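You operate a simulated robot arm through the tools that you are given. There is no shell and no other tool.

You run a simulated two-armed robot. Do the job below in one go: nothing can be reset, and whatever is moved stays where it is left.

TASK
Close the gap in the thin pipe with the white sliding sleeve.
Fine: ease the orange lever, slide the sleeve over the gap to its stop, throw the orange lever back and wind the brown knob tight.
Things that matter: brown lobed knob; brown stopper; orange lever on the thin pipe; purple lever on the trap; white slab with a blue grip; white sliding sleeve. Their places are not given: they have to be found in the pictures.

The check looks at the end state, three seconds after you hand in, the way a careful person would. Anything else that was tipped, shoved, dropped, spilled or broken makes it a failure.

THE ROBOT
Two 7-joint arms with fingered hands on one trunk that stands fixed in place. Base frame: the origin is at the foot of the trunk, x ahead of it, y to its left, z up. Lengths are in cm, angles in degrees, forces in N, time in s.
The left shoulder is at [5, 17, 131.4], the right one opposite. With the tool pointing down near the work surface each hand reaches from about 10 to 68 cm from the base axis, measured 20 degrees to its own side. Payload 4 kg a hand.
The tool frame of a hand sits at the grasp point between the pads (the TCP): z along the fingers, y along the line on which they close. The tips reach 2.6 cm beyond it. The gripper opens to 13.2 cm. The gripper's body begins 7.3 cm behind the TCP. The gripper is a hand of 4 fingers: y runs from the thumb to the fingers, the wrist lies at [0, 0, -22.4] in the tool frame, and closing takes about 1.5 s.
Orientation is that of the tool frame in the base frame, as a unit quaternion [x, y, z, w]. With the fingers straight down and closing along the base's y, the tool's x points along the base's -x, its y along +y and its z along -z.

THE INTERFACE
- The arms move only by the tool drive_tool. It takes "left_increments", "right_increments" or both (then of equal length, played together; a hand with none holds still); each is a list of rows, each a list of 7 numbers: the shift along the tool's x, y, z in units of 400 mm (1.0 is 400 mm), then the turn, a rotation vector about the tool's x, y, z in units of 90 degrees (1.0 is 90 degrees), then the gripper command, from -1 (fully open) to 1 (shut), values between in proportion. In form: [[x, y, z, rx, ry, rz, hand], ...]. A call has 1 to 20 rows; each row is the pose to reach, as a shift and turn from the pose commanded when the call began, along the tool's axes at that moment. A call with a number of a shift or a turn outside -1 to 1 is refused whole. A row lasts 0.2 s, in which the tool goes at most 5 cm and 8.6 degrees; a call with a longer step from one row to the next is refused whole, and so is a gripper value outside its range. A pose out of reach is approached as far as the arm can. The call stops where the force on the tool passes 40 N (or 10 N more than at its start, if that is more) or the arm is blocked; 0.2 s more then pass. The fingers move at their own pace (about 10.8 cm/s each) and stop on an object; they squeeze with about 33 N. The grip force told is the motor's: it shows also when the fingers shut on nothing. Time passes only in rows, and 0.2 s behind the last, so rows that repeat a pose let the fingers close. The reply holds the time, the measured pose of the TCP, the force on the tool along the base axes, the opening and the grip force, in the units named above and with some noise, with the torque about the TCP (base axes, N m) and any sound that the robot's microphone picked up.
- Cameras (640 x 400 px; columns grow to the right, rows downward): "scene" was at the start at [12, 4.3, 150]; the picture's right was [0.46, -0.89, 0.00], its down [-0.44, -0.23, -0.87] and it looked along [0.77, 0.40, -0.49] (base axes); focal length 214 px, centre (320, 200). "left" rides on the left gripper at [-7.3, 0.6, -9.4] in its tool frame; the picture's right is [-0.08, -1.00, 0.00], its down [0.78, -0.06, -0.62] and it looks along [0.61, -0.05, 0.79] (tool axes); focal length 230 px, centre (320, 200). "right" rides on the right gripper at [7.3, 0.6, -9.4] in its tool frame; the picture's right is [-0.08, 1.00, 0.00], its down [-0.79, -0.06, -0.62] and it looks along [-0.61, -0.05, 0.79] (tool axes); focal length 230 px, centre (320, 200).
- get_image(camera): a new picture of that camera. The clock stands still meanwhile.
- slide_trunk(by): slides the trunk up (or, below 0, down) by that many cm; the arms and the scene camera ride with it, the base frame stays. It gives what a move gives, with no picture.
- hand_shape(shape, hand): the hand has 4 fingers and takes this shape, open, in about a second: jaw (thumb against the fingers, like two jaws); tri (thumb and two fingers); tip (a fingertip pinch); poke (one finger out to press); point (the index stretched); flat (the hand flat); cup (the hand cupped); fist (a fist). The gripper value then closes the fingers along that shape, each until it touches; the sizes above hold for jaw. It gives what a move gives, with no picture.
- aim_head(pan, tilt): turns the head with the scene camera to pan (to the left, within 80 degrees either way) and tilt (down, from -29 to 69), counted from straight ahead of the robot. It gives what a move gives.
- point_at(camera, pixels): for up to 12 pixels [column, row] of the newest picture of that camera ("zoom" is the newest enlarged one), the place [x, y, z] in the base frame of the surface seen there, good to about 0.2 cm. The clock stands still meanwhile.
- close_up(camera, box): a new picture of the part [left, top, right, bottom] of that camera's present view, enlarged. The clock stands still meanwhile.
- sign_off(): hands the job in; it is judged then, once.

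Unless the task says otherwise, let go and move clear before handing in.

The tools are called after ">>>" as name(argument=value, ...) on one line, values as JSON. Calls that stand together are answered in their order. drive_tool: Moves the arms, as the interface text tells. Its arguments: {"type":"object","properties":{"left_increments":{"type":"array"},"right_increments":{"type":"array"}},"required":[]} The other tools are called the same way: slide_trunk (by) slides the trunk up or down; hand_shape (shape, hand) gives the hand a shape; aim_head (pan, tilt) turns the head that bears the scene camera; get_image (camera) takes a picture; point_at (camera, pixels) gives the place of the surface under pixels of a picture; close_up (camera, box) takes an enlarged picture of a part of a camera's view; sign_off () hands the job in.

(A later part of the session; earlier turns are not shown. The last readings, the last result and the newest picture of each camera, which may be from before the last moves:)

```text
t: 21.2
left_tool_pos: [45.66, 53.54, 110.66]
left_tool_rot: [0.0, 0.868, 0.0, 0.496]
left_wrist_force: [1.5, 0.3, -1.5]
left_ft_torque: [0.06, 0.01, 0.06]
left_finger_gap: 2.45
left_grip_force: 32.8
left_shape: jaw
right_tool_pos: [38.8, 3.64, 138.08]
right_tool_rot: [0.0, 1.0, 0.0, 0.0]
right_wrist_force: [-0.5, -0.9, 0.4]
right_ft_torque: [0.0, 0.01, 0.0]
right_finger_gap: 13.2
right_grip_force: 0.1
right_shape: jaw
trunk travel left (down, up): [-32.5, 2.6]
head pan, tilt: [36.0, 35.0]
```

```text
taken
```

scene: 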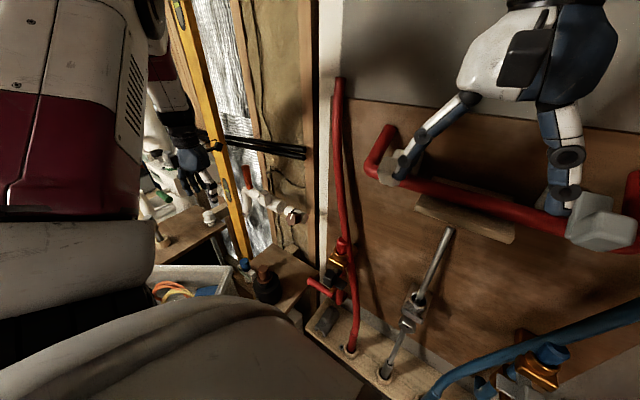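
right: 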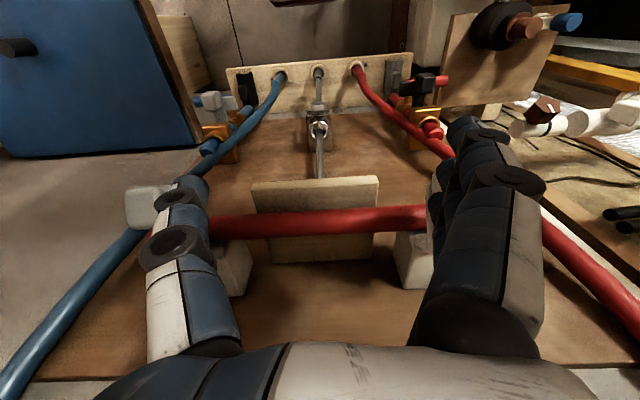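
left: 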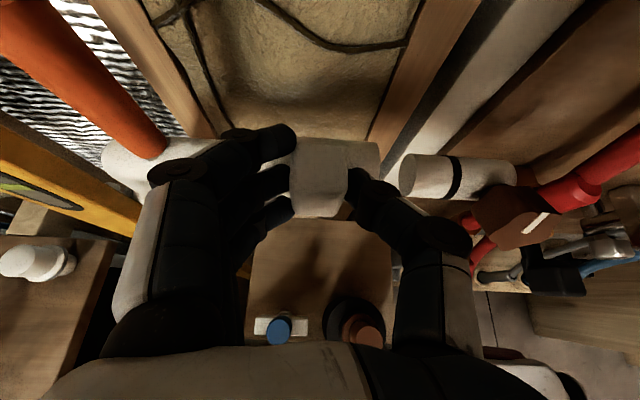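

The lug is held (gap 2.45 cm, force balanced). I'll slide it 2 cm toward −y and check that it moves freely.

>>> drive_tool(left_increments=[[0, -0.0125, 0, 0, 0, 0, 0.8], [0, -0.025, 0, 0, 0, 0, 0.8], [0, -0.0375, 0, 0, 0, 0, 0.8], [0, -0.05, 0, 0, 0, 0, 0.8]])

>>> get_image(camera="left")

```text
t: 22.2
left_tool_pos: [45.65, 51.55, 110.5]
left_tool_rot: [0.001, 0.868, 0.0, 0.496]
left_wrist_force: [1.9, 4.1, 8.9]
left_ft_torque: [0.09, -0.12, 0.1]
left_finger_gap: 2.43
left_grip_force: 33.2
left_shape: jaw
right_tool_pos: [38.61, 3.65, 138.02]
right_tool_rot: [0.0, 1.0, 0.001, 0.0]
right_wrist_force: [0.2, 0.9, 0.9]
right_ft_torque: [-0.02, 0.0, 0.0]
right_finger_gap: 13.17
right_grip_force: 0.1
right_shape: jaw
trunk travel left (down, up): [-32.5, 2.6]
head pan, tilt: [36.0, 35.0]
```

```text
taken
```

left: 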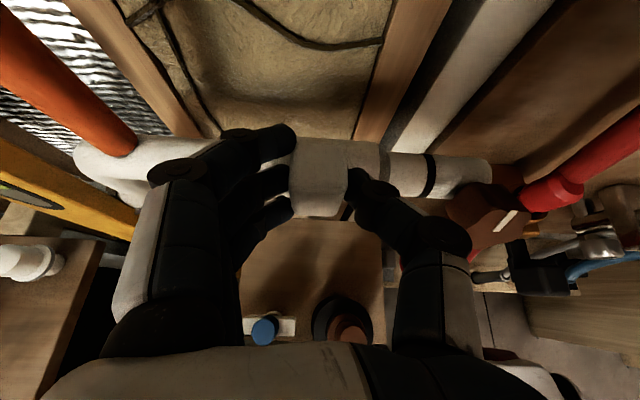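

The sleeve moves freely (about 4 N) and its right end at (383,160) has reached the stub. I'll continue 3 cm.

>>> drive_tool(left_increments=[[0, -0.0125, 0, 0, 0, 0, 0.8], [0, -0.025, 0, 0, 0, 0, 0.8], [0, -0.0375, 0, 0, 0, 0, 0.8], [0, -0.05, 0, 0, 0, 0, 0.8], [0, -0.0625, 0, 0, 0, 0, 0.8], [0, -0.075, 0, 0, 0, 0, 0.8]])

>>> get_image(camera="left")

>>> close_up(camera="scene", box=[200, 150, 320, 240])

```text
t: 23.6
left_tool_pos: [45.6, 48.63, 110.52]
left_tool_rot: [0.001, 0.869, 0.0, 0.496]
left_wrist_force: [5.7, 4.8, 11.4]
left_ft_torque: [0.12, -0.26, 0.06]
left_finger_gap: 2.45
left_grip_force: 33.6
left_shape: jaw
right_tool_pos: [38.74, 3.67, 138.02]
right_tool_rot: [0.0, 1.0, 0.0, 0.0]
right_wrist_force: [-0.1, 0.6, -0.5]
right_ft_torque: [-0.01, 0.01, 0.01]
right_finger_gap: 13.17
right_grip_force: 0.1
right_shape: jaw
trunk travel left (down, up): [-32.5, 2.6]
head pan, tilt: [36.0, 35.0]
```

```text
taken
```

left: 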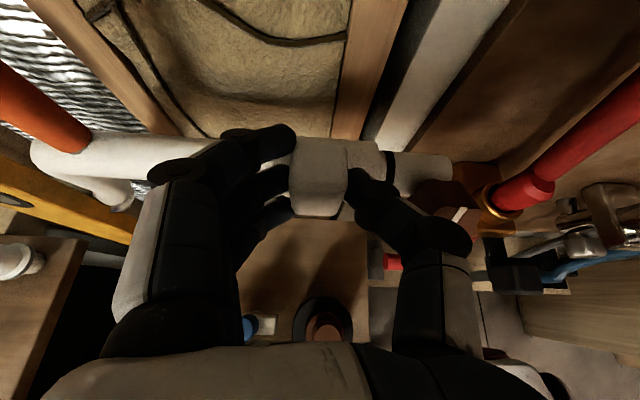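

```text
4.44 times, centred on (260, 195) of scene
```

zoom: 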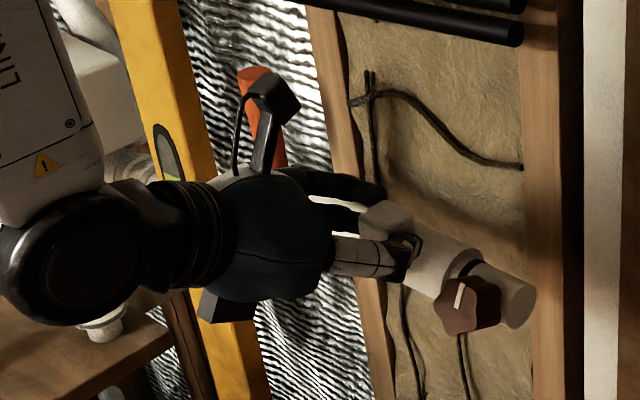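

The sleeve's end is near the ring at zoom (468,265). I'll ease it on in small steps until it meets its stop.

>>> drive_tool(left_increments=[[0, -0.006, 0, 0, 0, 0, 0.8], [0, -0.012, 0, 0, 0, 0, 0.8], [0, -0.018, 0, 0, 0, 0, 0.8], [0, -0.024, 0, 0, 0, 0, 0.8]])

>>> close_up(camera="left", box=[260, 100, 500, 250])

>>> close_up(camera="scene", box=[240, 170, 320, 230])

```text
t: 24.6
left_tool_pos: [45.69, 47.68, 110.47]
left_tool_rot: [0.001, 0.868, 0.0, 0.497]
left_wrist_force: [5.4, 12.1, 19.7]
left_ft_torque: [0.27, -0.26, 0.22]
left_finger_gap: 2.45
left_grip_force: 32.6
left_shape: jaw
right_tool_pos: [38.69, 3.78, 137.93]
right_tool_rot: [0.0, 1.0, 0.0, 0.0]
right_wrist_force: [-0.2, 0.0, -0.1]
right_ft_torque: [0.01, -0.02, 0.0]
right_finger_gap: 13.18
right_grip_force: 0.0
right_shape: jaw
trunk travel left (down, up): [-32.5, 2.6]
head pan, tilt: [36.0, 35.0]
```

```text
2.67 times, centred on (380, 175) of left
```

zoom: 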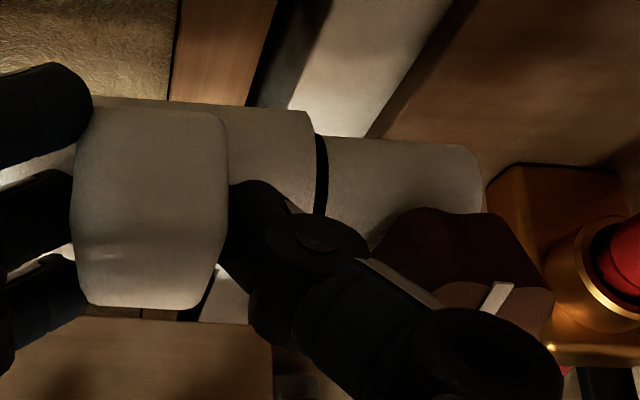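

```text
6.67 times, centred on (280, 200) of scene
```

zoom: 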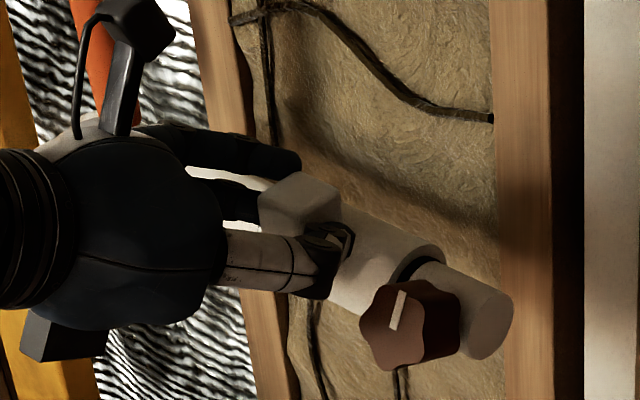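

The sleeve edge at zoom (312,150) is nearly on the black ring at (320,165), with resistance of 12 N. I'll push a few more millimetres to find the stop.

>>> drive_tool(left_increments=[[0, -0.004, 0.0, 0, 0, 0, 0.8], [0, -0.008, 0, 0, 0, 0, 0.8], [0, -0.012, 0, 0, 0, 0, 0.8]])

>>> close_up(camera="left", box=[260, 100, 500, 250])

>>> close_up(camera="scene", box=[240, 170, 320, 230])

```text
t: 25.4
left_tool_pos: [45.65, 47.29, 110.52]
left_tool_rot: [-0.001, 0.868, 0.002, 0.497]
left_wrist_force: [4.8, 22.9, 29.3]
left_ft_torque: [0.65, -0.45, 0.6]
left_finger_gap: 2.51
left_grip_force: 33.3
left_shape: jaw
right_tool_pos: [38.59, 3.91, 138.09]
right_tool_rot: [0.001, 1.0, -0.002, -0.001]
right_wrist_force: [0.1, -1.3, -0.6]
right_ft_torque: [0.01, 0.0, 0.02]
right_finger_gap: 13.18
right_grip_force: 0.1
right_shape: jaw
trunk travel left (down, up): [-32.5, 2.6]
head pan, tilt: [36.0, 35.0]
```

```text
2.67 times, centred on (380, 175) of left
```

zoom: 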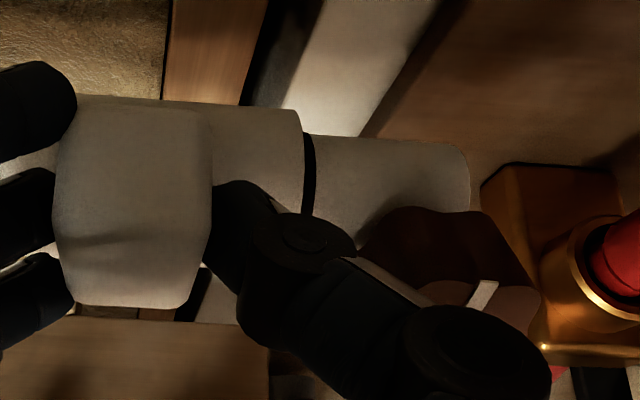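

```text
6.67 times, centred on (280, 200) of scene
```

zoom: 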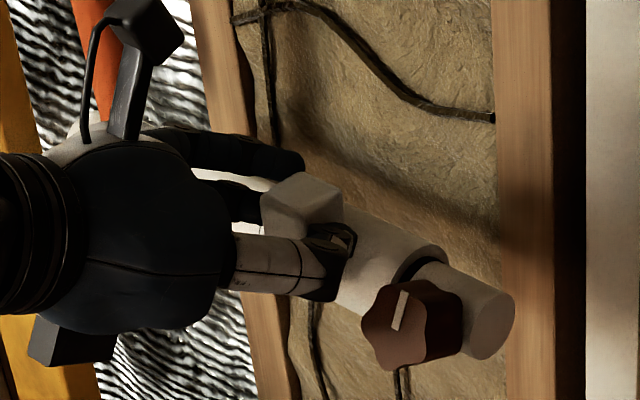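

The sleeve edge stayed put in the scene view while the force rose to 23 N, so it has met its stop at the ring. I'll open just enough to free the lug, keeping the thumb off the knob, and back out.

>>> drive_tool(left_increments=[[0, 0.003, 0, 0, 0, 0, 0.6], [0, 0.003, 0, 0, 0, 0, 0.4], [0, 0.003, 0, 0, 0, 0, 0.35], [0, 0.003, 0, 0, 0, 0, 0.35]])

>>> close_up(camera="left", box=[240, 100, 480, 250])

```text
t: 26.4
left_tool_pos: [45.64, 47.19, 110.32]
left_tool_rot: [0.0, 0.869, -0.001, 0.495]
left_wrist_force: [0.4, 2.0, -0.8]
left_ft_torque: [-0.02, 0.02, 0.02]
left_finger_gap: 4.35
left_grip_force: 0.1
left_shape: jaw
right_tool_pos: [38.7, 3.66, 138.04]
right_tool_rot: [-0.001, 1.0, 0.0, 0.0]
right_wrist_force: [-0.4, -0.1, -0.8]
right_ft_torque: [0.04, -0.01, 0.0]
right_finger_gap: 13.2
right_grip_force: 0.0
right_shape: jaw
trunk travel left (down, up): [-32.5, 2.6]
head pan, tilt: [36.0, 35.0]
```

```text
2.67 times, centred on (360, 175) of left
```

zoom: 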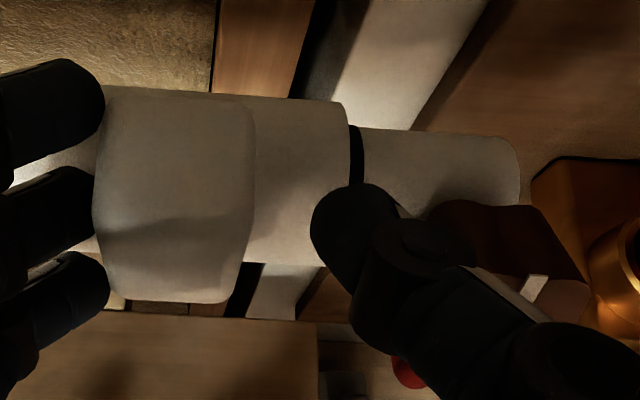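

The lug is free. I'll back out along the tool axis by 10 cm.

>>> drive_tool(left_increments=[[0, 0, -0.04, 0, 0, 0, 0.35], [0, 0, -0.1, 0, 0, 0, 0.35], [0, 0, -0.17, 0, 0, 0, 0.35], [0, 0, -0.25, 0, 0, 0, 0], [0, 0, -0.25, 0, 0, 0, 0]])

>>> get_image(camera="left")

>>> close_up(camera="left", box=[220, 80, 480, 240])

>>> close_up(camera="scene", box=[220, 155, 320, 230])

```text
t: 27.6
left_tool_pos: [37.03, 47.16, 115.92]
left_tool_rot: [0.0, 0.869, 0.0, 0.496]
left_wrist_force: [0.3, 0.1, -0.2]
left_ft_torque: [0.01, 0.0, 0.06]
left_finger_gap: 6.53
left_grip_force: 0.1
left_shape: jaw
right_tool_pos: [38.83, 3.73, 138.1]
right_tool_rot: [0.0, 1.0, 0.0, 0.001]
right_wrist_force: [0.0, -0.9, 0.1]
right_ft_torque: [-0.02, 0.07, 0.0]
right_finger_gap: 13.18
right_grip_force: 0.1
right_shape: jaw
trunk travel left (down, up): [-32.5, 2.6]
head pan, tilt: [36.0, 35.0]
```

```text
taken
```

left: 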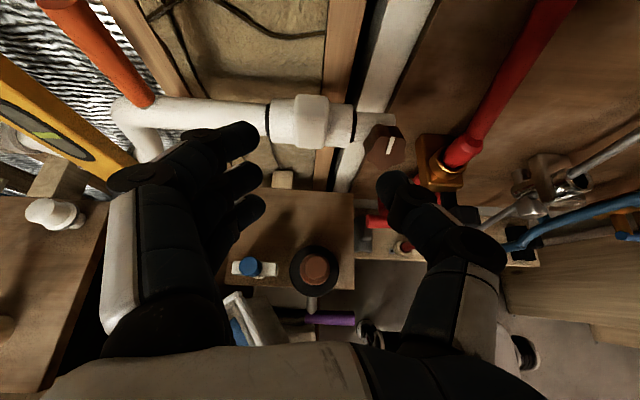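

```text
2.46 times, centred on (350, 160) of left
```

zoom: 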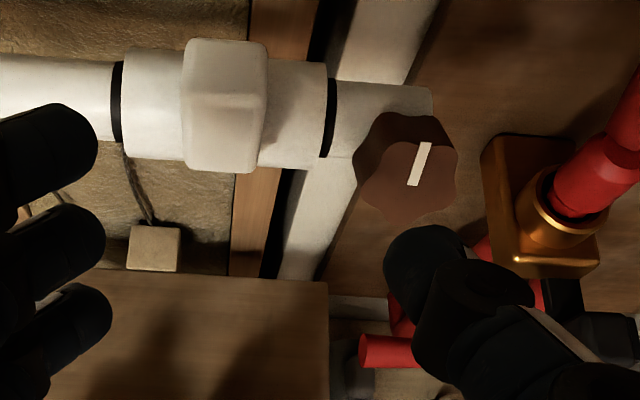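

```text
5.33 times, centred on (270, 192) of scene
```

zoom: 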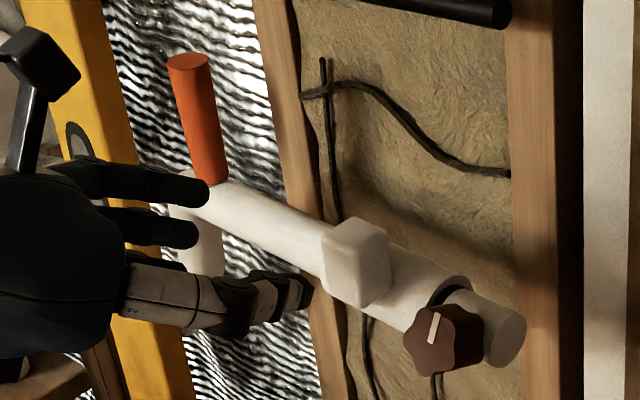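

The sleeve now spans exactly between two black rings, at zoom (117,100) on the left pipe and (330,110) on the stub, so the gap is closed. Next I'll bring the left hand, pointing down, in front of the upright lever to throw it back.

>>> drive_tool(left_increments=[[0.005, 0.043, -0.0047, 0, 0.0661, 0, -0.1], [0.01, 0.0865, -0.0093, 0, 0.132, 0, -0.1], [0.0147, 0.13, -0.014, 0, 0.198, 0, -0.1], [0.0196, 0.173, -0.0186, 0, 0.264, 0, -0.1], [0.0245, 0.216, -0.0233, 0, 0.33, 0, -0.1], [0.0294, 0.26, -0.028, 0, 0.397, 0, -0.1], [0.0343, 0.303, -0.0326, 0, 0.463, 0, -0.1], [0.0392, 0.346, -0.0372, 0, 0.529, 0, -0.1], [0.0441, 0.389, -0.042, 0, 0.595, 0, -0.1], [0.049, 0.4325, -0.0465, 0, 0.661, 0, -0.1], [0.049, 0.4325, -0.0465, 0, 0.661, 0, -0.1]])

>>> close_up(camera="scene", box=[160, 130, 320, 230])

>>> get_image(camera="left")

```text
t: 30.0
left_tool_pos: [34.31, 64.53, 114.77]
left_tool_rot: [0.0, 1.0, 0.001, -0.002]
left_wrist_force: [-0.4, -0.1, -0.5]
left_ft_torque: [0.02, -0.02, 0.02]
left_finger_gap: 7.16
left_grip_force: 0.1
left_shape: jaw
right_tool_pos: [38.73, 3.65, 138.15]
right_tool_rot: [-0.001, 1.0, 0.0, 0.0]
right_wrist_force: [0.0, -0.1, -0.1]
right_ft_torque: [0.02, -0.02, 0.03]
right_finger_gap: 13.18
right_grip_force: 0.1
right_shape: jaw
trunk travel left (down, up): [-32.5, 2.6]
head pan, tilt: [36.0, 35.0]
```

```text
4.00 times, centred on (240, 180) of scene
```

zoom: 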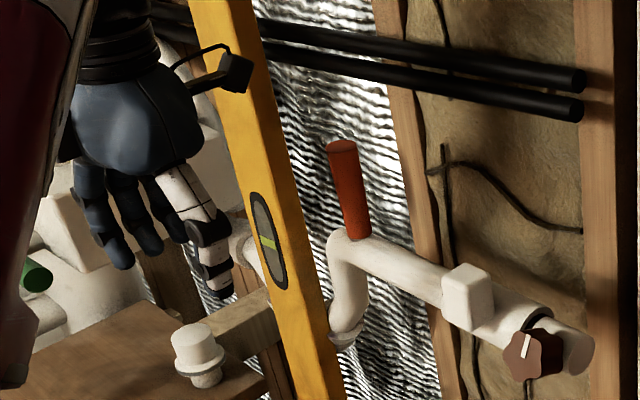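

```text
taken
```

left: 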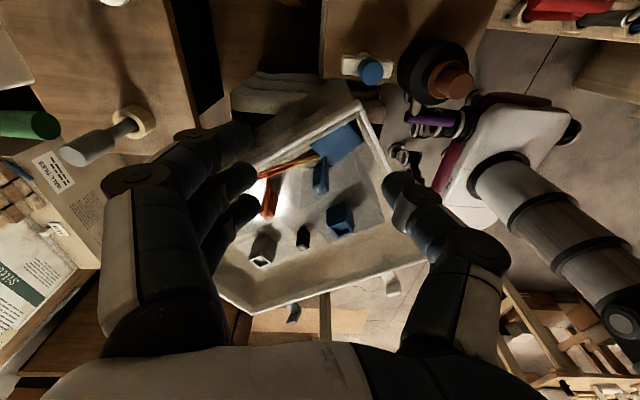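

Path is clear. I'll move forward 16 cm so the lever comes between the fingers, as before, then close.

>>> drive_tool(left_increments=[[-0.08, 0, -0.01, 0, 0, 0, -0.1], [-0.16, 0, -0.01, 0, 0, 0, -0.1], [-0.24, 0, -0.01, 0, 0, 0, -0.1], [-0.31, 0, -0.01, 0, 0, 0, -0.1], [-0.36, 0, -0.01, 0, 0, 0, -0.1], [-0.4, 0, -0.01, 0, 0, 0, -0.1], [-0.4, 0, -0.01, 0, 0, 0, -0.1]])

>>> close_up(camera="scene", box=[200, 80, 320, 240])

```text
t: 31.6
left_tool_pos: [50.61, 64.5, 115.35]
left_tool_rot: [0.0, 1.0, 0.0, -0.001]
left_wrist_force: [0.2, -0.2, 0.4]
left_ft_torque: [-0.01, -0.02, 0.01]
left_finger_gap: 7.21
left_grip_force: 0.1
left_shape: jaw
right_tool_pos: [38.81, 3.77, 138.01]
right_tool_rot: [0.0, 1.0, 0.0, 0.0]
right_wrist_force: [-0.4, 0.1, 0.3]
right_ft_torque: [0.0, 0.01, 0.01]
right_finger_gap: 13.19
right_grip_force: 0.1
right_shape: jaw
trunk travel left (down, up): [-32.5, 2.6]
head pan, tilt: [36.0, 35.0]
```

```text
2.50 times, centred on (260, 160) of scene
```

zoom: 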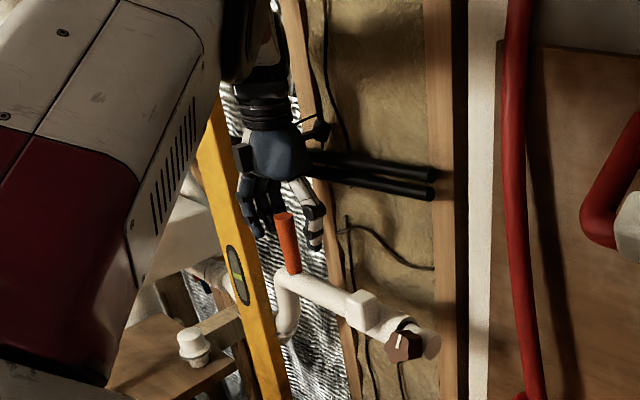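

The lever at zoom (287,240) is between thumb and fingers. I'll close, then swing it back down by 35°.

>>> drive_tool(left_increments=[[0, 0, 0, 0, 0, 0, 1], [0, 0, 0, 0, 0, 0, 1], [0, 0, 0, 0, 0, 0, 1], [0, 0, 0, 0, 0, 0, 1], [0, 0, 0, 0, 0, 0, 1], [0, 0, 0, 0, 0, 0, 1], [0.0262, 0, 0.0016, 0, -0.0778, 0, 1], [0.052, 0, 0.0064, 0, -0.1556, 0, 1], [0.077, 0, 0.0143, 0, -0.2333, 0, 1], [0.1009, 0, 0.0252, 0, -0.3111, 0, 1], [0.1233, 0, 0.0389, 0, -0.3889, 0, 1]])

>>> get_image(camera="left")

>>> close_up(camera="scene", box=[160, 130, 320, 230])

```text
t: 34.0
left_tool_pos: [45.33, 64.18, 113.84]
left_tool_rot: [0.0, 0.954, -0.001, 0.3]
left_wrist_force: [-6.4, -12.9, 12.6]
left_ft_torque: [-0.07, -0.05, -0.1]
left_finger_gap: 0.67
left_grip_force: 32.9
left_shape: jaw
right_tool_pos: [38.53, 3.51, 138.13]
right_tool_rot: [0.001, 1.0, 0.001, 0.0]
right_wrist_force: [0.2, -0.6, 0.2]
right_ft_torque: [-0.03, 0.02, 0.03]
right_finger_gap: 13.18
right_grip_force: 0.0
right_shape: jaw
trunk travel left (down, up): [-32.5, 2.6]
head pan, tilt: [36.0, 35.0]
```

```text
taken
```

left: 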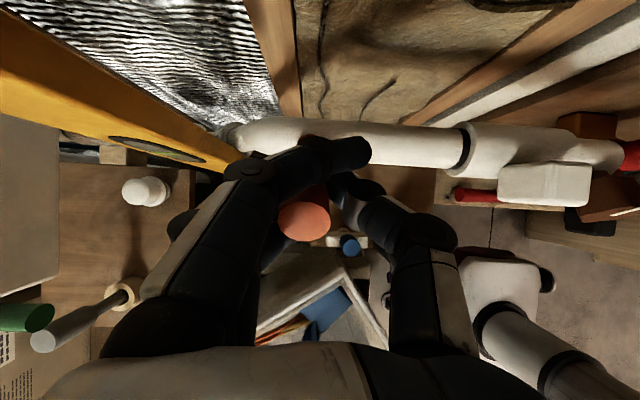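

```text
4.00 times, centred on (240, 180) of scene
```

zoom: 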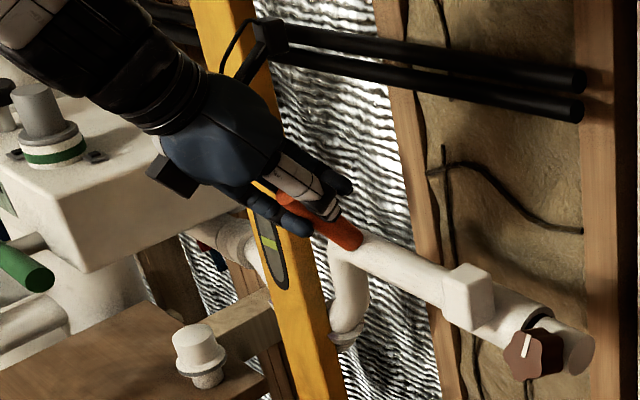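

The lever follows, now around 55°. I'll continue another 28° to its former position.

>>> drive_tool(left_increments=[[0.0262, 0, 0.0016, 0, -0.0778, 0, 1], [0.052, 0, 0.0064, 0, -0.1556, 0, 1], [0.077, 0, 0.0143, 0, -0.2333, 0, 1], [0.1009, 0, 0.0252, 0, -0.3111, 0, 1]])

>>> get_image(camera="left")

>>> close_up(camera="scene", box=[160, 130, 320, 230])

```text
t: 35.0
left_tool_pos: [42.37, 64.09, 110.78]
left_tool_rot: [0.002, 0.852, 0.001, 0.523]
left_wrist_force: [-22.3, -16.9, 19.0]
left_ft_torque: [0.02, -0.05, 0.04]
left_finger_gap: 0.77
left_grip_force: 32.6
left_shape: jaw
right_tool_pos: [38.25, 3.27, 138.18]
right_tool_rot: [0.0, 1.0, 0.002, 0.002]
right_wrist_force: [-0.1, 1.6, 0.7]
right_ft_torque: [0.04, 0.01, 0.02]
right_finger_gap: 13.18
right_grip_force: 0.0
right_shape: jaw
trunk travel left (down, up): [-32.5, 2.6]
head pan, tilt: [36.0, 35.0]
```

```text
taken
```

left: 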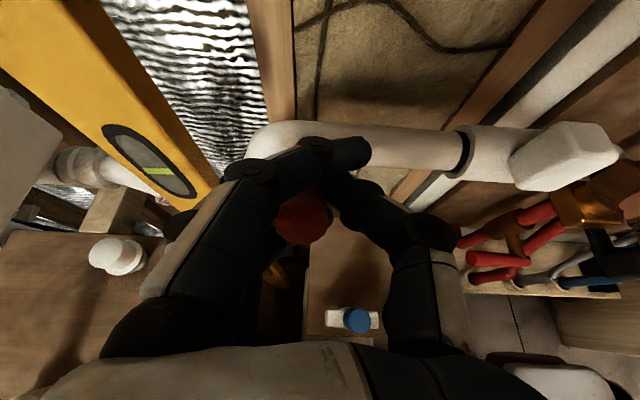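

```text
4.00 times, centred on (240, 180) of scene
```

zoom: 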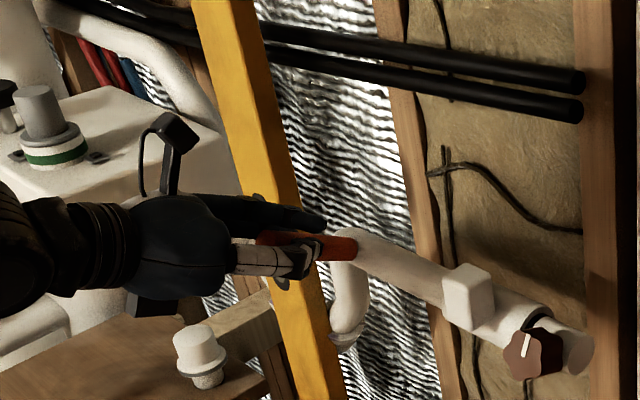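

I'll measure the lever's end against its original spot (40.8, 64.9, 111.3).

>>> point_at(camera="left", pixels=[[303, 230], [303, 215], [295, 235], [318, 225]])

>>> close_up(camera="left", box=[250, 160, 370, 250])

```text
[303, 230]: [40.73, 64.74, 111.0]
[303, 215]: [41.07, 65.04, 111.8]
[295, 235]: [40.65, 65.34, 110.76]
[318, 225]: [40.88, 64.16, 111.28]
```

```text
4.44 times, centred on (310, 205) of left
```

zoom: 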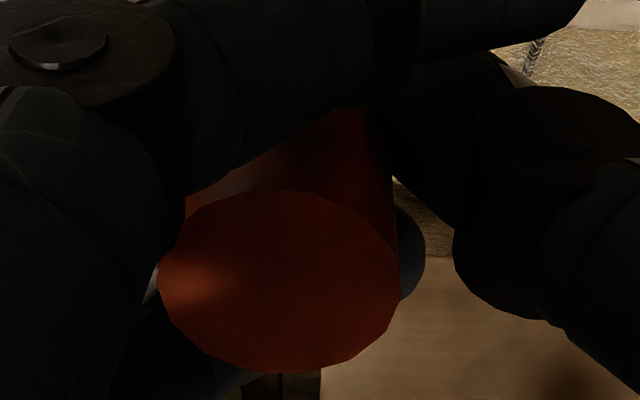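

The lever end is back at (40.8, 64.8, 111.2). I'll press a few degrees further to be sure it's against its stop.

>>> drive_tool(left_increments=[[0.01, 0, 0.0, 0, -0.025, 0, 1], [0.02, 0, 0.0, 0, -0.05, 0, 1], [0.03, 0, 0.0, 0, -0.075, 0, 1]])

>>> get_image(camera="left")

>>> point_at(camera="left", pixels=[[303, 230], [303, 220], [318, 225]])

```text
t: 35.8
left_tool_pos: [42.32, 64.01, 110.54]
left_tool_rot: [0.005, 0.821, 0.0, 0.571]
left_wrist_force: [-12.9, -19.4, 21.0]
left_ft_torque: [-0.01, -0.12, -0.1]
left_finger_gap: 0.74
left_grip_force: 32.6
left_shape: jaw
right_tool_pos: [38.26, 3.36, 138.18]
right_tool_rot: [0.0, 1.0, 0.001, 0.001]
right_wrist_force: [-0.2, -0.1, -0.4]
right_ft_torque: [-0.01, 0.01, -0.01]
right_finger_gap: 13.18
right_grip_force: 0.0
right_shape: jaw
trunk travel left (down, up): [-32.5, 2.6]
head pan, tilt: [36.0, 35.0]
stopped in row 3 (left hand): the force on the tool passed its limit at 44 N (the readings are from after the stop); the commanded pose is now the measured one
```

```text
taken
```

left: 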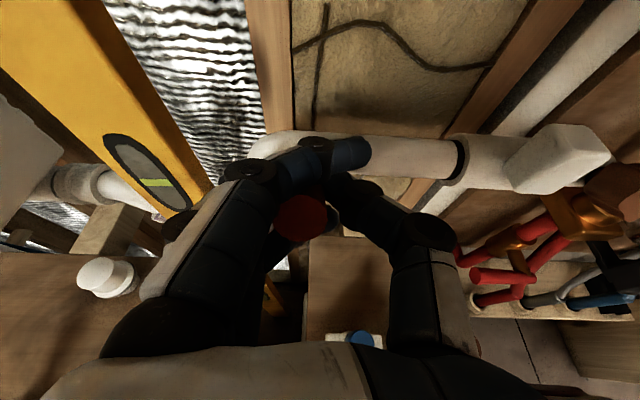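

```text
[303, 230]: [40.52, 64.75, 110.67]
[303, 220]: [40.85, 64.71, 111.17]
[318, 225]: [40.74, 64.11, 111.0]
```

It stopped at 44 N with the lever unmoved, so it's at its stop. I'll open and back off along the lever.

>>> drive_tool(left_increments=[[0, 0, 0, 0, 0, 0, -0.1], [0, 0, 0, 0, 0, 0, -0.1], [0, 0, 0, 0, 0, 0, -0.1], [0, 0, 0, 0, 0, 0, -0.1], [0, 0, -0.06, 0, 0, 0, -0.1], [0, 0, -0.14, 0, 0, 0, -0.1], [0, 0, -0.22, 0, 0, 0, -0.1], [0, 0, -0.3, 0, 0, 0, -0.1], [0, 0, -0.3, 0, 0, 0, -0.1]])

>>> get_image(camera="left")

>>> close_up(camera="scene", box=[160, 130, 320, 230])

>>> get_image(camera="right")

```text
t: 37.8
left_tool_pos: [31.41, 64.5, 114.33]
left_tool_rot: [0.002, 0.823, 0.0, 0.568]
left_wrist_force: [0.4, -0.1, 0.5]
left_ft_torque: [-0.01, -0.02, 0.02]
left_finger_gap: 7.17
left_grip_force: 0.1
left_shape: jaw
right_tool_pos: [38.69, 3.74, 137.85]
right_tool_rot: [0.0, 1.0, 0.0, 0.0]
right_wrist_force: [-0.4, 0.7, 0.5]
right_ft_torque: [-0.02, 0.0, 0.0]
right_finger_gap: 13.18
right_grip_force: 0.2
right_shape: jaw
trunk travel left (down, up): [-32.5, 2.6]
head pan, tilt: [36.0, 35.0]
```

```text
taken
```

left: 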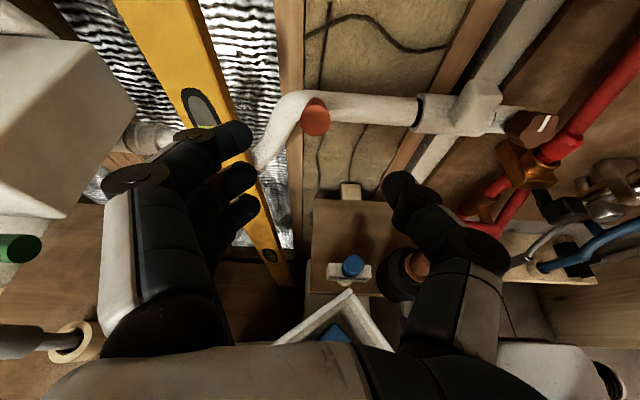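

```text
4.00 times, centred on (240, 180) of scene
```

zoom: 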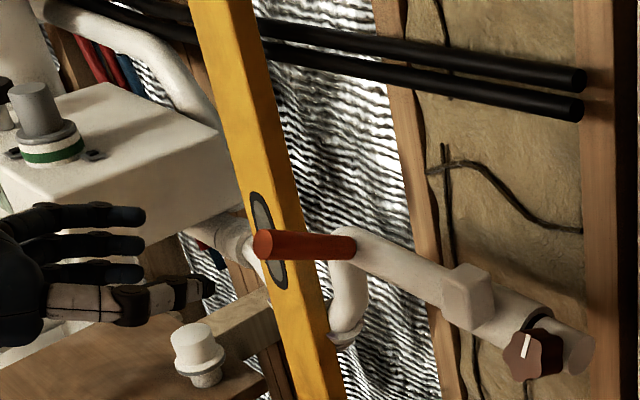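

```text
taken
```

right: 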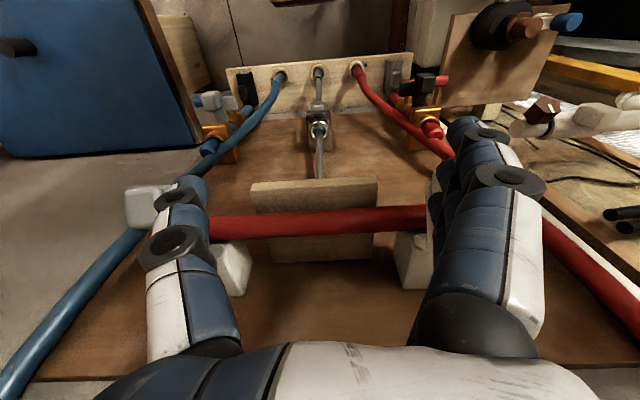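

The lever is home. Next is the knob: I'll zoom in on it and measure it and its surroundings, including the red hose and brass valve at its right.

>>> close_up(camera="left", box=[440, 70, 600, 200])

>>> point_at(camera="left", pixels=[[535, 130], [520, 135], [550, 122], [580, 110], [560, 150], [540, 165], [515, 160], [420, 108], [475, 95], [470, 120], [500, 112], [600, 85]])

>>> close_up(camera="scene", box=[250, 180, 330, 240])

>>> close_up(camera="right", box=[480, 70, 640, 170])

```text
3.08 times, centred on (520, 135) of left
```

zoom: 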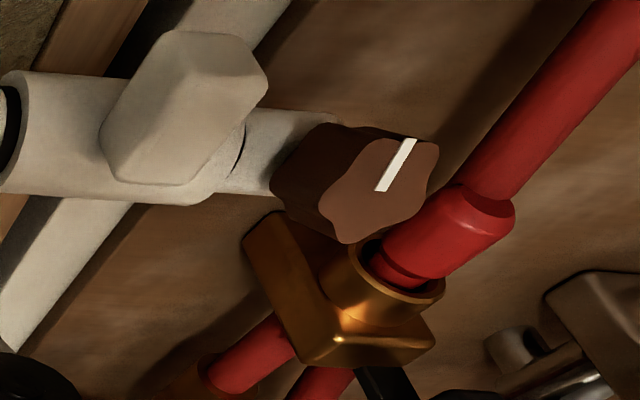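

```text
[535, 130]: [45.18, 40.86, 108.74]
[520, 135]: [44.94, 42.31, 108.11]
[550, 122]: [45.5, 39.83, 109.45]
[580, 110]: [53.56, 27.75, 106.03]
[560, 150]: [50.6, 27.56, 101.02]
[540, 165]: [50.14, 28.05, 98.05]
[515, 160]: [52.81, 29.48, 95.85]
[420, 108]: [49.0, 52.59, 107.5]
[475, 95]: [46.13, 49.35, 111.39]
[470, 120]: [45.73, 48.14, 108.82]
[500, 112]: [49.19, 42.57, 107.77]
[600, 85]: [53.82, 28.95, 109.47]
```

```text
6.67 times, centred on (290, 210) of scene
```

zoom: 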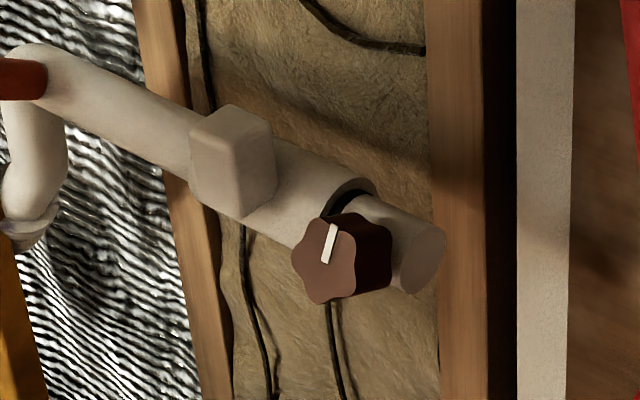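

```text
4.00 times, centred on (560, 120) of right
```

zoom: 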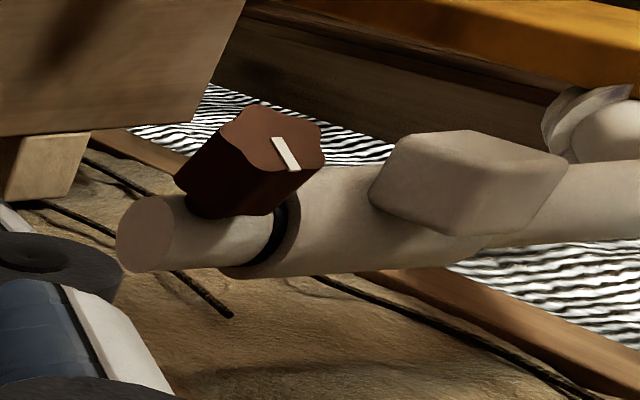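

The knob face is centred at about (45.25, 40.6, 108.75), roughly 4 cm across, with its axis tilted about 24° up. The red hose (y≈28) is well clear. I'll move the left hand in front of it, then roll it −90° so I can turn clockwise through a full 90° stroke.

>>> drive_tool(left_increments=[[0, -0.06, 0.0, 0, 0.0, 0, -0.1], [0, -0.13, 0.01, 0, 0.0, 0, -0.1], [0, -0.21, 0.03, 0, 0.01, 0, -0.1], [-0.001, -0.29, 0.06, 0, 0.018, 0, -0.1], [-0.002, -0.37, 0.09, 0, 0.022, 0, -0.1], [-0.003, -0.45, 0.12, 0, 0.027, 0, -0.1], [-0.0036, -0.53, 0.15, 0, 0.032, 0, -0.1], [-0.0036, -0.5975, 0.1735, 0, 0.036, 0, -0.1], [-0.0036, -0.5975, 0.1735, 0, 0.036, 0, -0.1]])

>>> get_image(camera="left")

>>> get_image(camera="scene")

```text
t: 39.8
left_tool_pos: [39.7, 43.1, 110.76]
left_tool_rot: [0.001, 0.84, 0.001, 0.543]
left_wrist_force: [-0.2, 0.0, 0.3]
left_ft_torque: [-0.02, 0.02, -0.01]
left_finger_gap: 7.2
left_grip_force: 0.0
left_shape: jaw
left hand out of reach, approached as far as the arm can: row 7, 8, 9
right_tool_pos: [38.71, 3.66, 137.96]
right_tool_rot: [0.0, 1.0, 0.0, -0.001]
right_wrist_force: [-0.1, 0.6, -0.2]
right_ft_torque: [0.01, -0.01, 0.01]
right_finger_gap: 13.19
right_grip_force: 0.0
right_shape: jaw
trunk travel left (down, up): [-32.5, 2.6]
head pan, tilt: [36.0, 35.0]
```

```text
taken
```

left: 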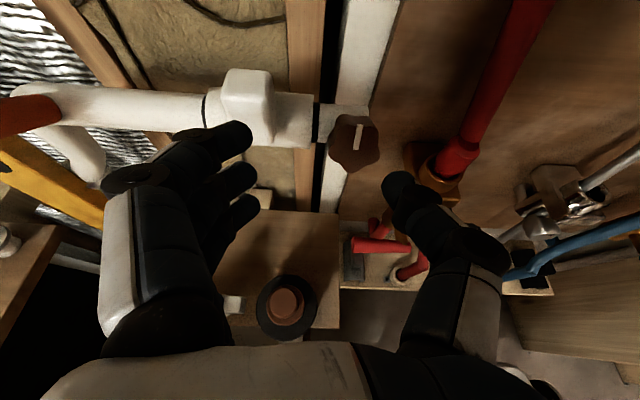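

```text
taken
```

scene: 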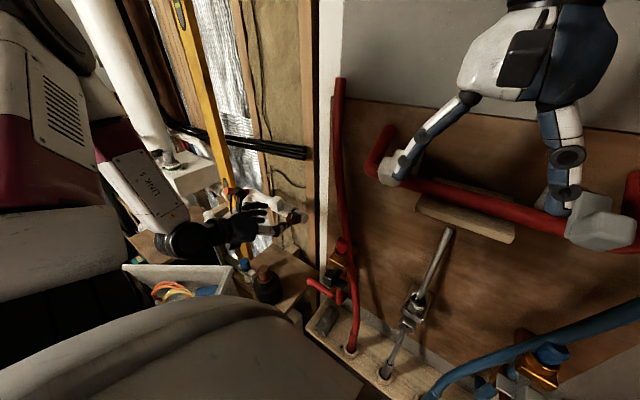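

The left arm can't reach in front of the knob: it stopped at (39.7, 43.1, 110.8) because the wrist is too close to its own shoulder. The right arm suits this spot better, so I'll retract the left hand to the left and up, and check what is around the right hand.

>>> drive_tool(left_increments=[[-0.02, 0.02, -0.06, 0, 0, 0, -0.1], [-0.05, 0.06, -0.13, 0, 0, 0, -0.1], [-0.08, 0.12, -0.2, 0, 0, 0, -0.1], [-0.11, 0.2, -0.27, 0, 0, 0, -0.1], [-0.14, 0.29, -0.32, 0, 0, 0, -0.1], [-0.16, 0.38, -0.351, 0, 0, 0, -0.1], [-0.171, 0.47, -0.351, 0, 0, 0, -0.1], [-0.171, 0.56, -0.351, 0, 0, 0, -0.1], [-0.171, 0.56, -0.351, 0, 0, 0, -0.1]])

>>> aim_head(pan=20, tilt=40)

>>> get_image(camera="scene")

>>> get_image(camera="right")

>>> point_at(camera="right", pixels=[[310, 220], [220, 225], [420, 215], [315, 185], [150, 205], [410, 250], [540, 115], [480, 180], [320, 130], [440, 150], [600, 300], [500, 60]])

```text
t: 41.8
left_tool_pos: [29.44, 65.76, 122.53]
left_tool_rot: [0.002, 0.839, 0.001, 0.543]
left_wrist_force: [0.2, 0.5, 0.3]
left_ft_torque: [-0.01, 0.01, 0.04]
left_finger_gap: 7.21
left_grip_force: 0.1
left_shape: jaw
left hand out of reach, approached as far as the arm can: row 1, 2, 3
right_tool_pos: [38.83, 3.6, 138.01]
right_tool_rot: [0.0, 1.0, 0.0, 0.001]
right_wrist_force: [-0.3, -0.1, 0.9]
right_ft_torque: [-0.01, 0.02, -0.02]
right_finger_gap: 13.18
right_grip_force: 0.1
right_shape: jaw
trunk travel left (down, up): [-32.5, 2.6]
head pan, tilt: [36.0, 35.0]
```

```text
t: 42.5
left_tool_pos: [29.42, 65.69, 122.43]
left_tool_rot: [0.002, 0.84, 0.001, 0.543]
left_wrist_force: [-0.2, 0.3, 0.7]
left_ft_torque: [0.04, 0.05, 0.01]
left_finger_gap: 7.2
left_grip_force: 0.1
left_shape: jaw
right_tool_pos: [38.83, 3.8, 138.03]
right_tool_rot: [0.0, 1.0, 0.0, 0.001]
right_wrist_force: [-0.2, -0.4, 1.0]
right_ft_torque: [-0.01, -0.03, 0.0]
right_finger_gap: 13.18
right_grip_force: 0.1
right_shape: jaw
trunk travel left (down, up): [-32.5, 2.6]
head pan, tilt: [20.0, 40.0]
```

```text
taken
```

scene: 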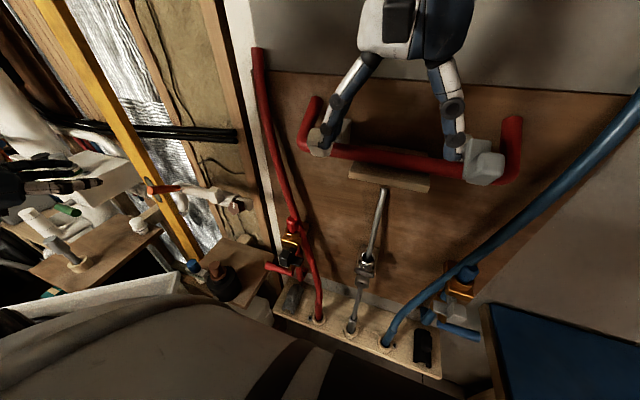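

```text
taken
```

right: 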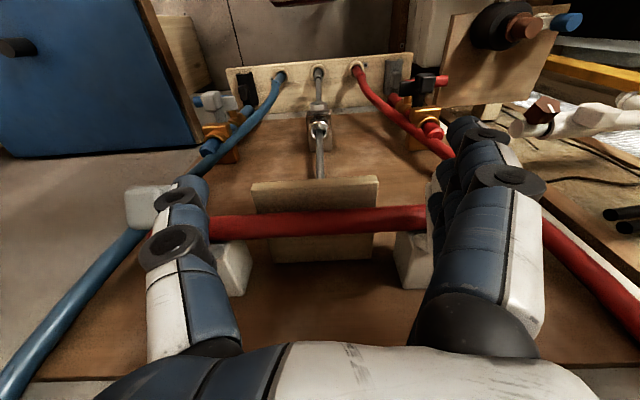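

```text
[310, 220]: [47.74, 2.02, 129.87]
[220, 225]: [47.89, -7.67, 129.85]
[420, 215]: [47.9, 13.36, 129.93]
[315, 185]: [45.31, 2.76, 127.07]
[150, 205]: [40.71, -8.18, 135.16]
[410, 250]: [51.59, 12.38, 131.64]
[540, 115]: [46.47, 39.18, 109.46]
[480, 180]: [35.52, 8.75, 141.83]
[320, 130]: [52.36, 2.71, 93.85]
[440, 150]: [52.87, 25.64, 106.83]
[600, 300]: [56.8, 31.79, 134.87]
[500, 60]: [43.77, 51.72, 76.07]
```

The right hand is in open air (red bar at x≈48, hand at x≈39). Before crossing it over to the left, I need to see where the left arm's links are.

>>> aim_head(pan=60, tilt=35)

>>> get_image(camera="scene")

>>> point_at(camera="scene", pixels=[[100, 100], [200, 100], [100, 200], [200, 200], [250, 150], [300, 150], [100, 300], [200, 300], [300, 350], [150, 150], [50, 350], [250, 250]])

```text
t: 43.6
left_tool_pos: [29.49, 65.83, 122.39]
left_tool_rot: [0.002, 0.84, 0.0, 0.543]
left_wrist_force: [0.1, 0.1, -0.5]
left_ft_torque: [-0.01, 0.0, 0.0]
left_finger_gap: 7.22
left_grip_force: 0.1
left_shape: jaw
right_tool_pos: [38.81, 3.65, 138.13]
right_tool_rot: [0.0, 1.0, 0.0, 0.0]
right_wrist_force: [-0.1, 0.6, 0.4]
right_ft_torque: [0.02, -0.02, 0.04]
right_finger_gap: 13.18
right_grip_force: 0.0
right_shape: jaw
trunk travel left (down, up): [-32.5, 2.6]
head pan, tilt: [60.0, 35.0]
```

```text
taken
```

scene: 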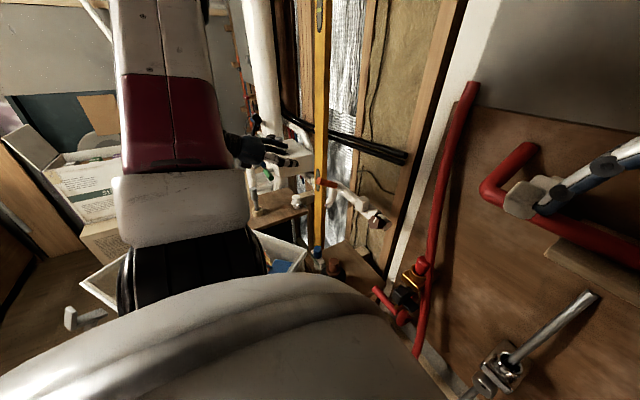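

```text
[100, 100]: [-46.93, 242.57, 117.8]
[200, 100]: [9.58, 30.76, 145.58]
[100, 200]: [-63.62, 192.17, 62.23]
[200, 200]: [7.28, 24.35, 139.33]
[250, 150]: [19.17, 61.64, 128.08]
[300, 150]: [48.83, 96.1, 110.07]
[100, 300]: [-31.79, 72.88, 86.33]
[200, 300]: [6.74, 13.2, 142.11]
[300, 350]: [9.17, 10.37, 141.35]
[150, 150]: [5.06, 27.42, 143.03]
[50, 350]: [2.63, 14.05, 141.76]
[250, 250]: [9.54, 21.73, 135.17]
```

The left upper arm rises near (7–10, 24–31, 140–146), leaving the space ahead of x≈15 free. I'll lower and shift the right hand to (36, 15, 122) still pointing down, keeping it in front of the head and away from the red bar.

>>> drive_tool(right_increments=[[0.012, 0.03, 0.05, 0, 0, 0, -0.5], [0.024, 0.065, 0.1, 0, 0, 0, -0.3], [0.036, 0.1, 0.15, 0, 0, 0, -0.1], [0.048, 0.14, 0.2, 0, 0, 0, -0.1], [0.056, 0.18, 0.25, 0, 0, 0, -0.1], [0.063, 0.22, 0.3, 0, 0, 0, -0.1], [0.07, 0.25, 0.35, 0, 0, 0, -0.1], [0.07, 0.2825, 0.4, 0, 0, 0, -0.1], [0.07, 0.2825, 0.4, 0, 0, 0, -0.1]])

>>> get_image(camera="right")

>>> get_image(camera="scene")

```text
t: 45.6
left_tool_pos: [29.44, 65.86, 122.48]
left_tool_rot: [0.002, 0.84, 0.001, 0.543]
left_wrist_force: [0.0, 0.4, -0.6]
left_ft_torque: [0.03, 0.04, 0.0]
left_finger_gap: 7.2
left_grip_force: 0.1
left_shape: jaw
right_tool_pos: [36.41, 14.9, 123.46]
right_tool_rot: [0.007, 1.0, 0.013, 0.003]
right_wrist_force: [-0.4, 0.0, 0.1]
right_ft_torque: [0.04, -0.01, 0.01]
right_finger_gap: 7.3
right_grip_force: 0.1
right_shape: jaw
trunk travel left (down, up): [-32.5, 2.6]
head pan, tilt: [60.0, 35.0]
```

```text
taken
```

right: 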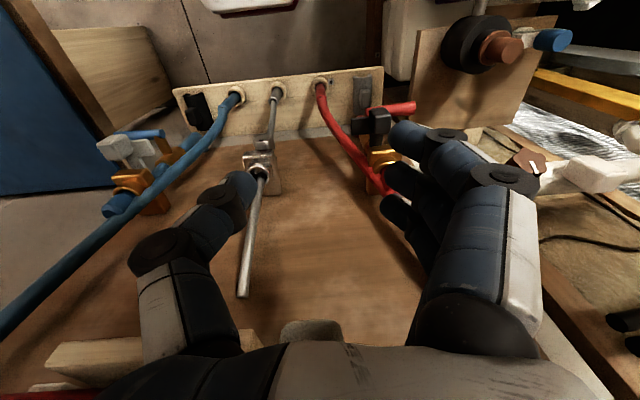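

```text
taken
```

scene: 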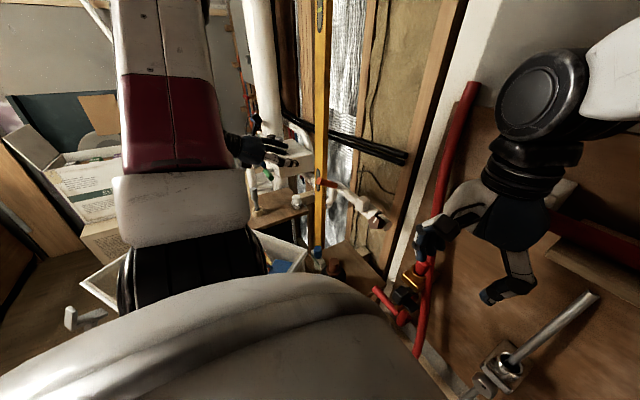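

Right hand clear at (36.4, 14.9, 123.5). I'll swing it left while pitching it up to face the knob, ending short of it at about (36, 36, 115).

>>> drive_tool(right_increments=[[0.001, 0.044, 0.018, 0, -0.061, 0, -0.1], [0.002, 0.088, 0.035, 0, -0.122, 0, -0.1], [0.0025, 0.132, 0.053, 0, -0.183, 0, -0.1], [0.003, 0.176, 0.071, 0, -0.244, 0, -0.1], [0.004, 0.22, 0.089, 0, -0.305, 0, -0.1], [0.005, 0.264, 0.106, 0, -0.367, 0, -0.1], [0.006, 0.308, 0.124, 0, -0.428, 0, -0.1]])

>>> get_image(camera="right")

>>> get_image(camera="scene")

```text
t: 47.4
left_tool_pos: [29.55, 65.71, 122.54]
left_tool_rot: [0.002, 0.84, 0.001, 0.543]
left_wrist_force: [0.6, 1.2, -0.5]
left_ft_torque: [-0.03, -0.01, 0.01]
left_finger_gap: 7.23
left_grip_force: 0.1
left_shape: jaw
right_tool_pos: [42.48, 19.11, 120.78]
right_tool_rot: [0.049, 0.95, 0.008, 0.308]
right_wrist_force: [0.2, -0.2, -0.7]
right_ft_torque: [0.02, 0.0, -0.01]
right_finger_gap: 7.3
right_grip_force: 0.0
right_shape: jaw
right hand out of reach, approached as far as the arm can: row 5, 6, 7
trunk travel left (down, up): [-32.5, 2.6]
head pan, tilt: [60.0, 35.0]
stopped in row 7 (right hand): the arm was blocked; the commanded pose is now the measured one
```

```text
taken
```

right: 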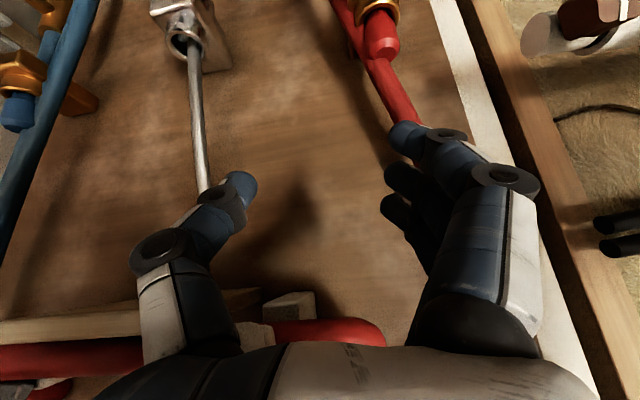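

```text
taken
```

scene: 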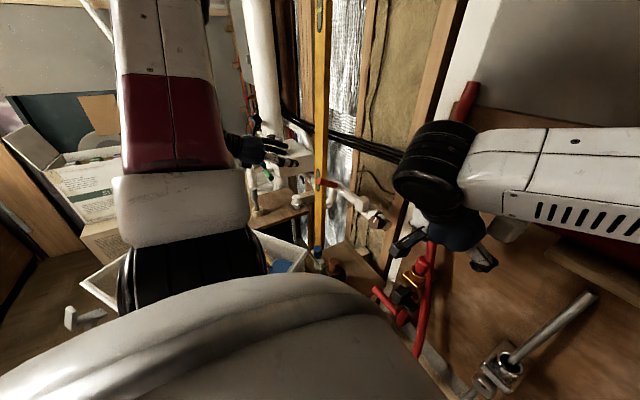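

The right arm jammed against its limits in this roll at (42.5, 19.1, 120.8). The right hand is currently rolled 180° from the left hand's mirror posture. I'll back out to tool-down first, then try rolling it.

>>> drive_tool(right_increments=[[0.016, -0.015, -0.029, 0.0017, 0.0665, -0.0105, -0.1], [0.032, -0.03, -0.058, 0.0033, 0.133, -0.021, -0.1], [0.048, -0.045, -0.087, 0.005, 0.2, -0.0315, -0.1], [0.064, -0.06, -0.115, 0.0067, 0.266, -0.042, -0.1], [0.08, -0.075, -0.144, 0.008, 0.3325, -0.0525, -0.1], [0.096, -0.09, -0.173, 0.01, 0.399, -0.063, -0.1], [0.096, -0.09, -0.173, 0.01, 0.399, -0.063, -0.1]])

>>> get_image(camera="scene")

```text
t: 49.0
left_tool_pos: [29.49, 65.58, 122.5]
left_tool_rot: [0.002, 0.839, 0.0, 0.543]
left_wrist_force: [0.6, -0.4, -1.0]
left_ft_torque: [0.01, -0.02, 0.01]
left_finger_gap: 7.2
left_grip_force: 0.0
left_shape: jaw
right_tool_pos: [34.77, 16.21, 123.94]
right_tool_rot: [-0.003, 1.0, 0.001, -0.001]
right_wrist_force: [0.0, 0.2, -0.1]
right_ft_torque: [0.01, 0.0, 0.05]
right_finger_gap: 7.29
right_grip_force: 0.1
right_shape: jaw
trunk travel left (down, up): [-32.5, 2.6]
head pan, tilt: [60.0, 35.0]
```

```text
taken
```

scene: 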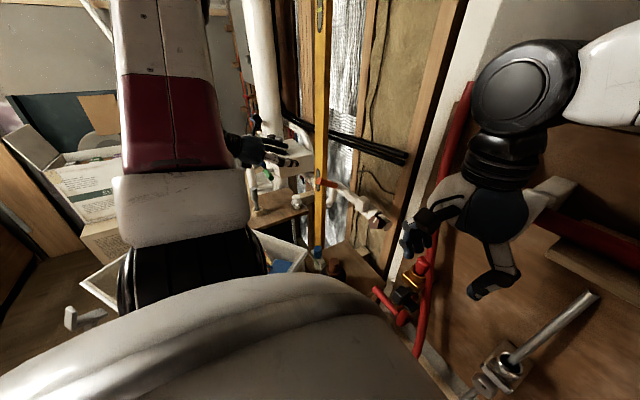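

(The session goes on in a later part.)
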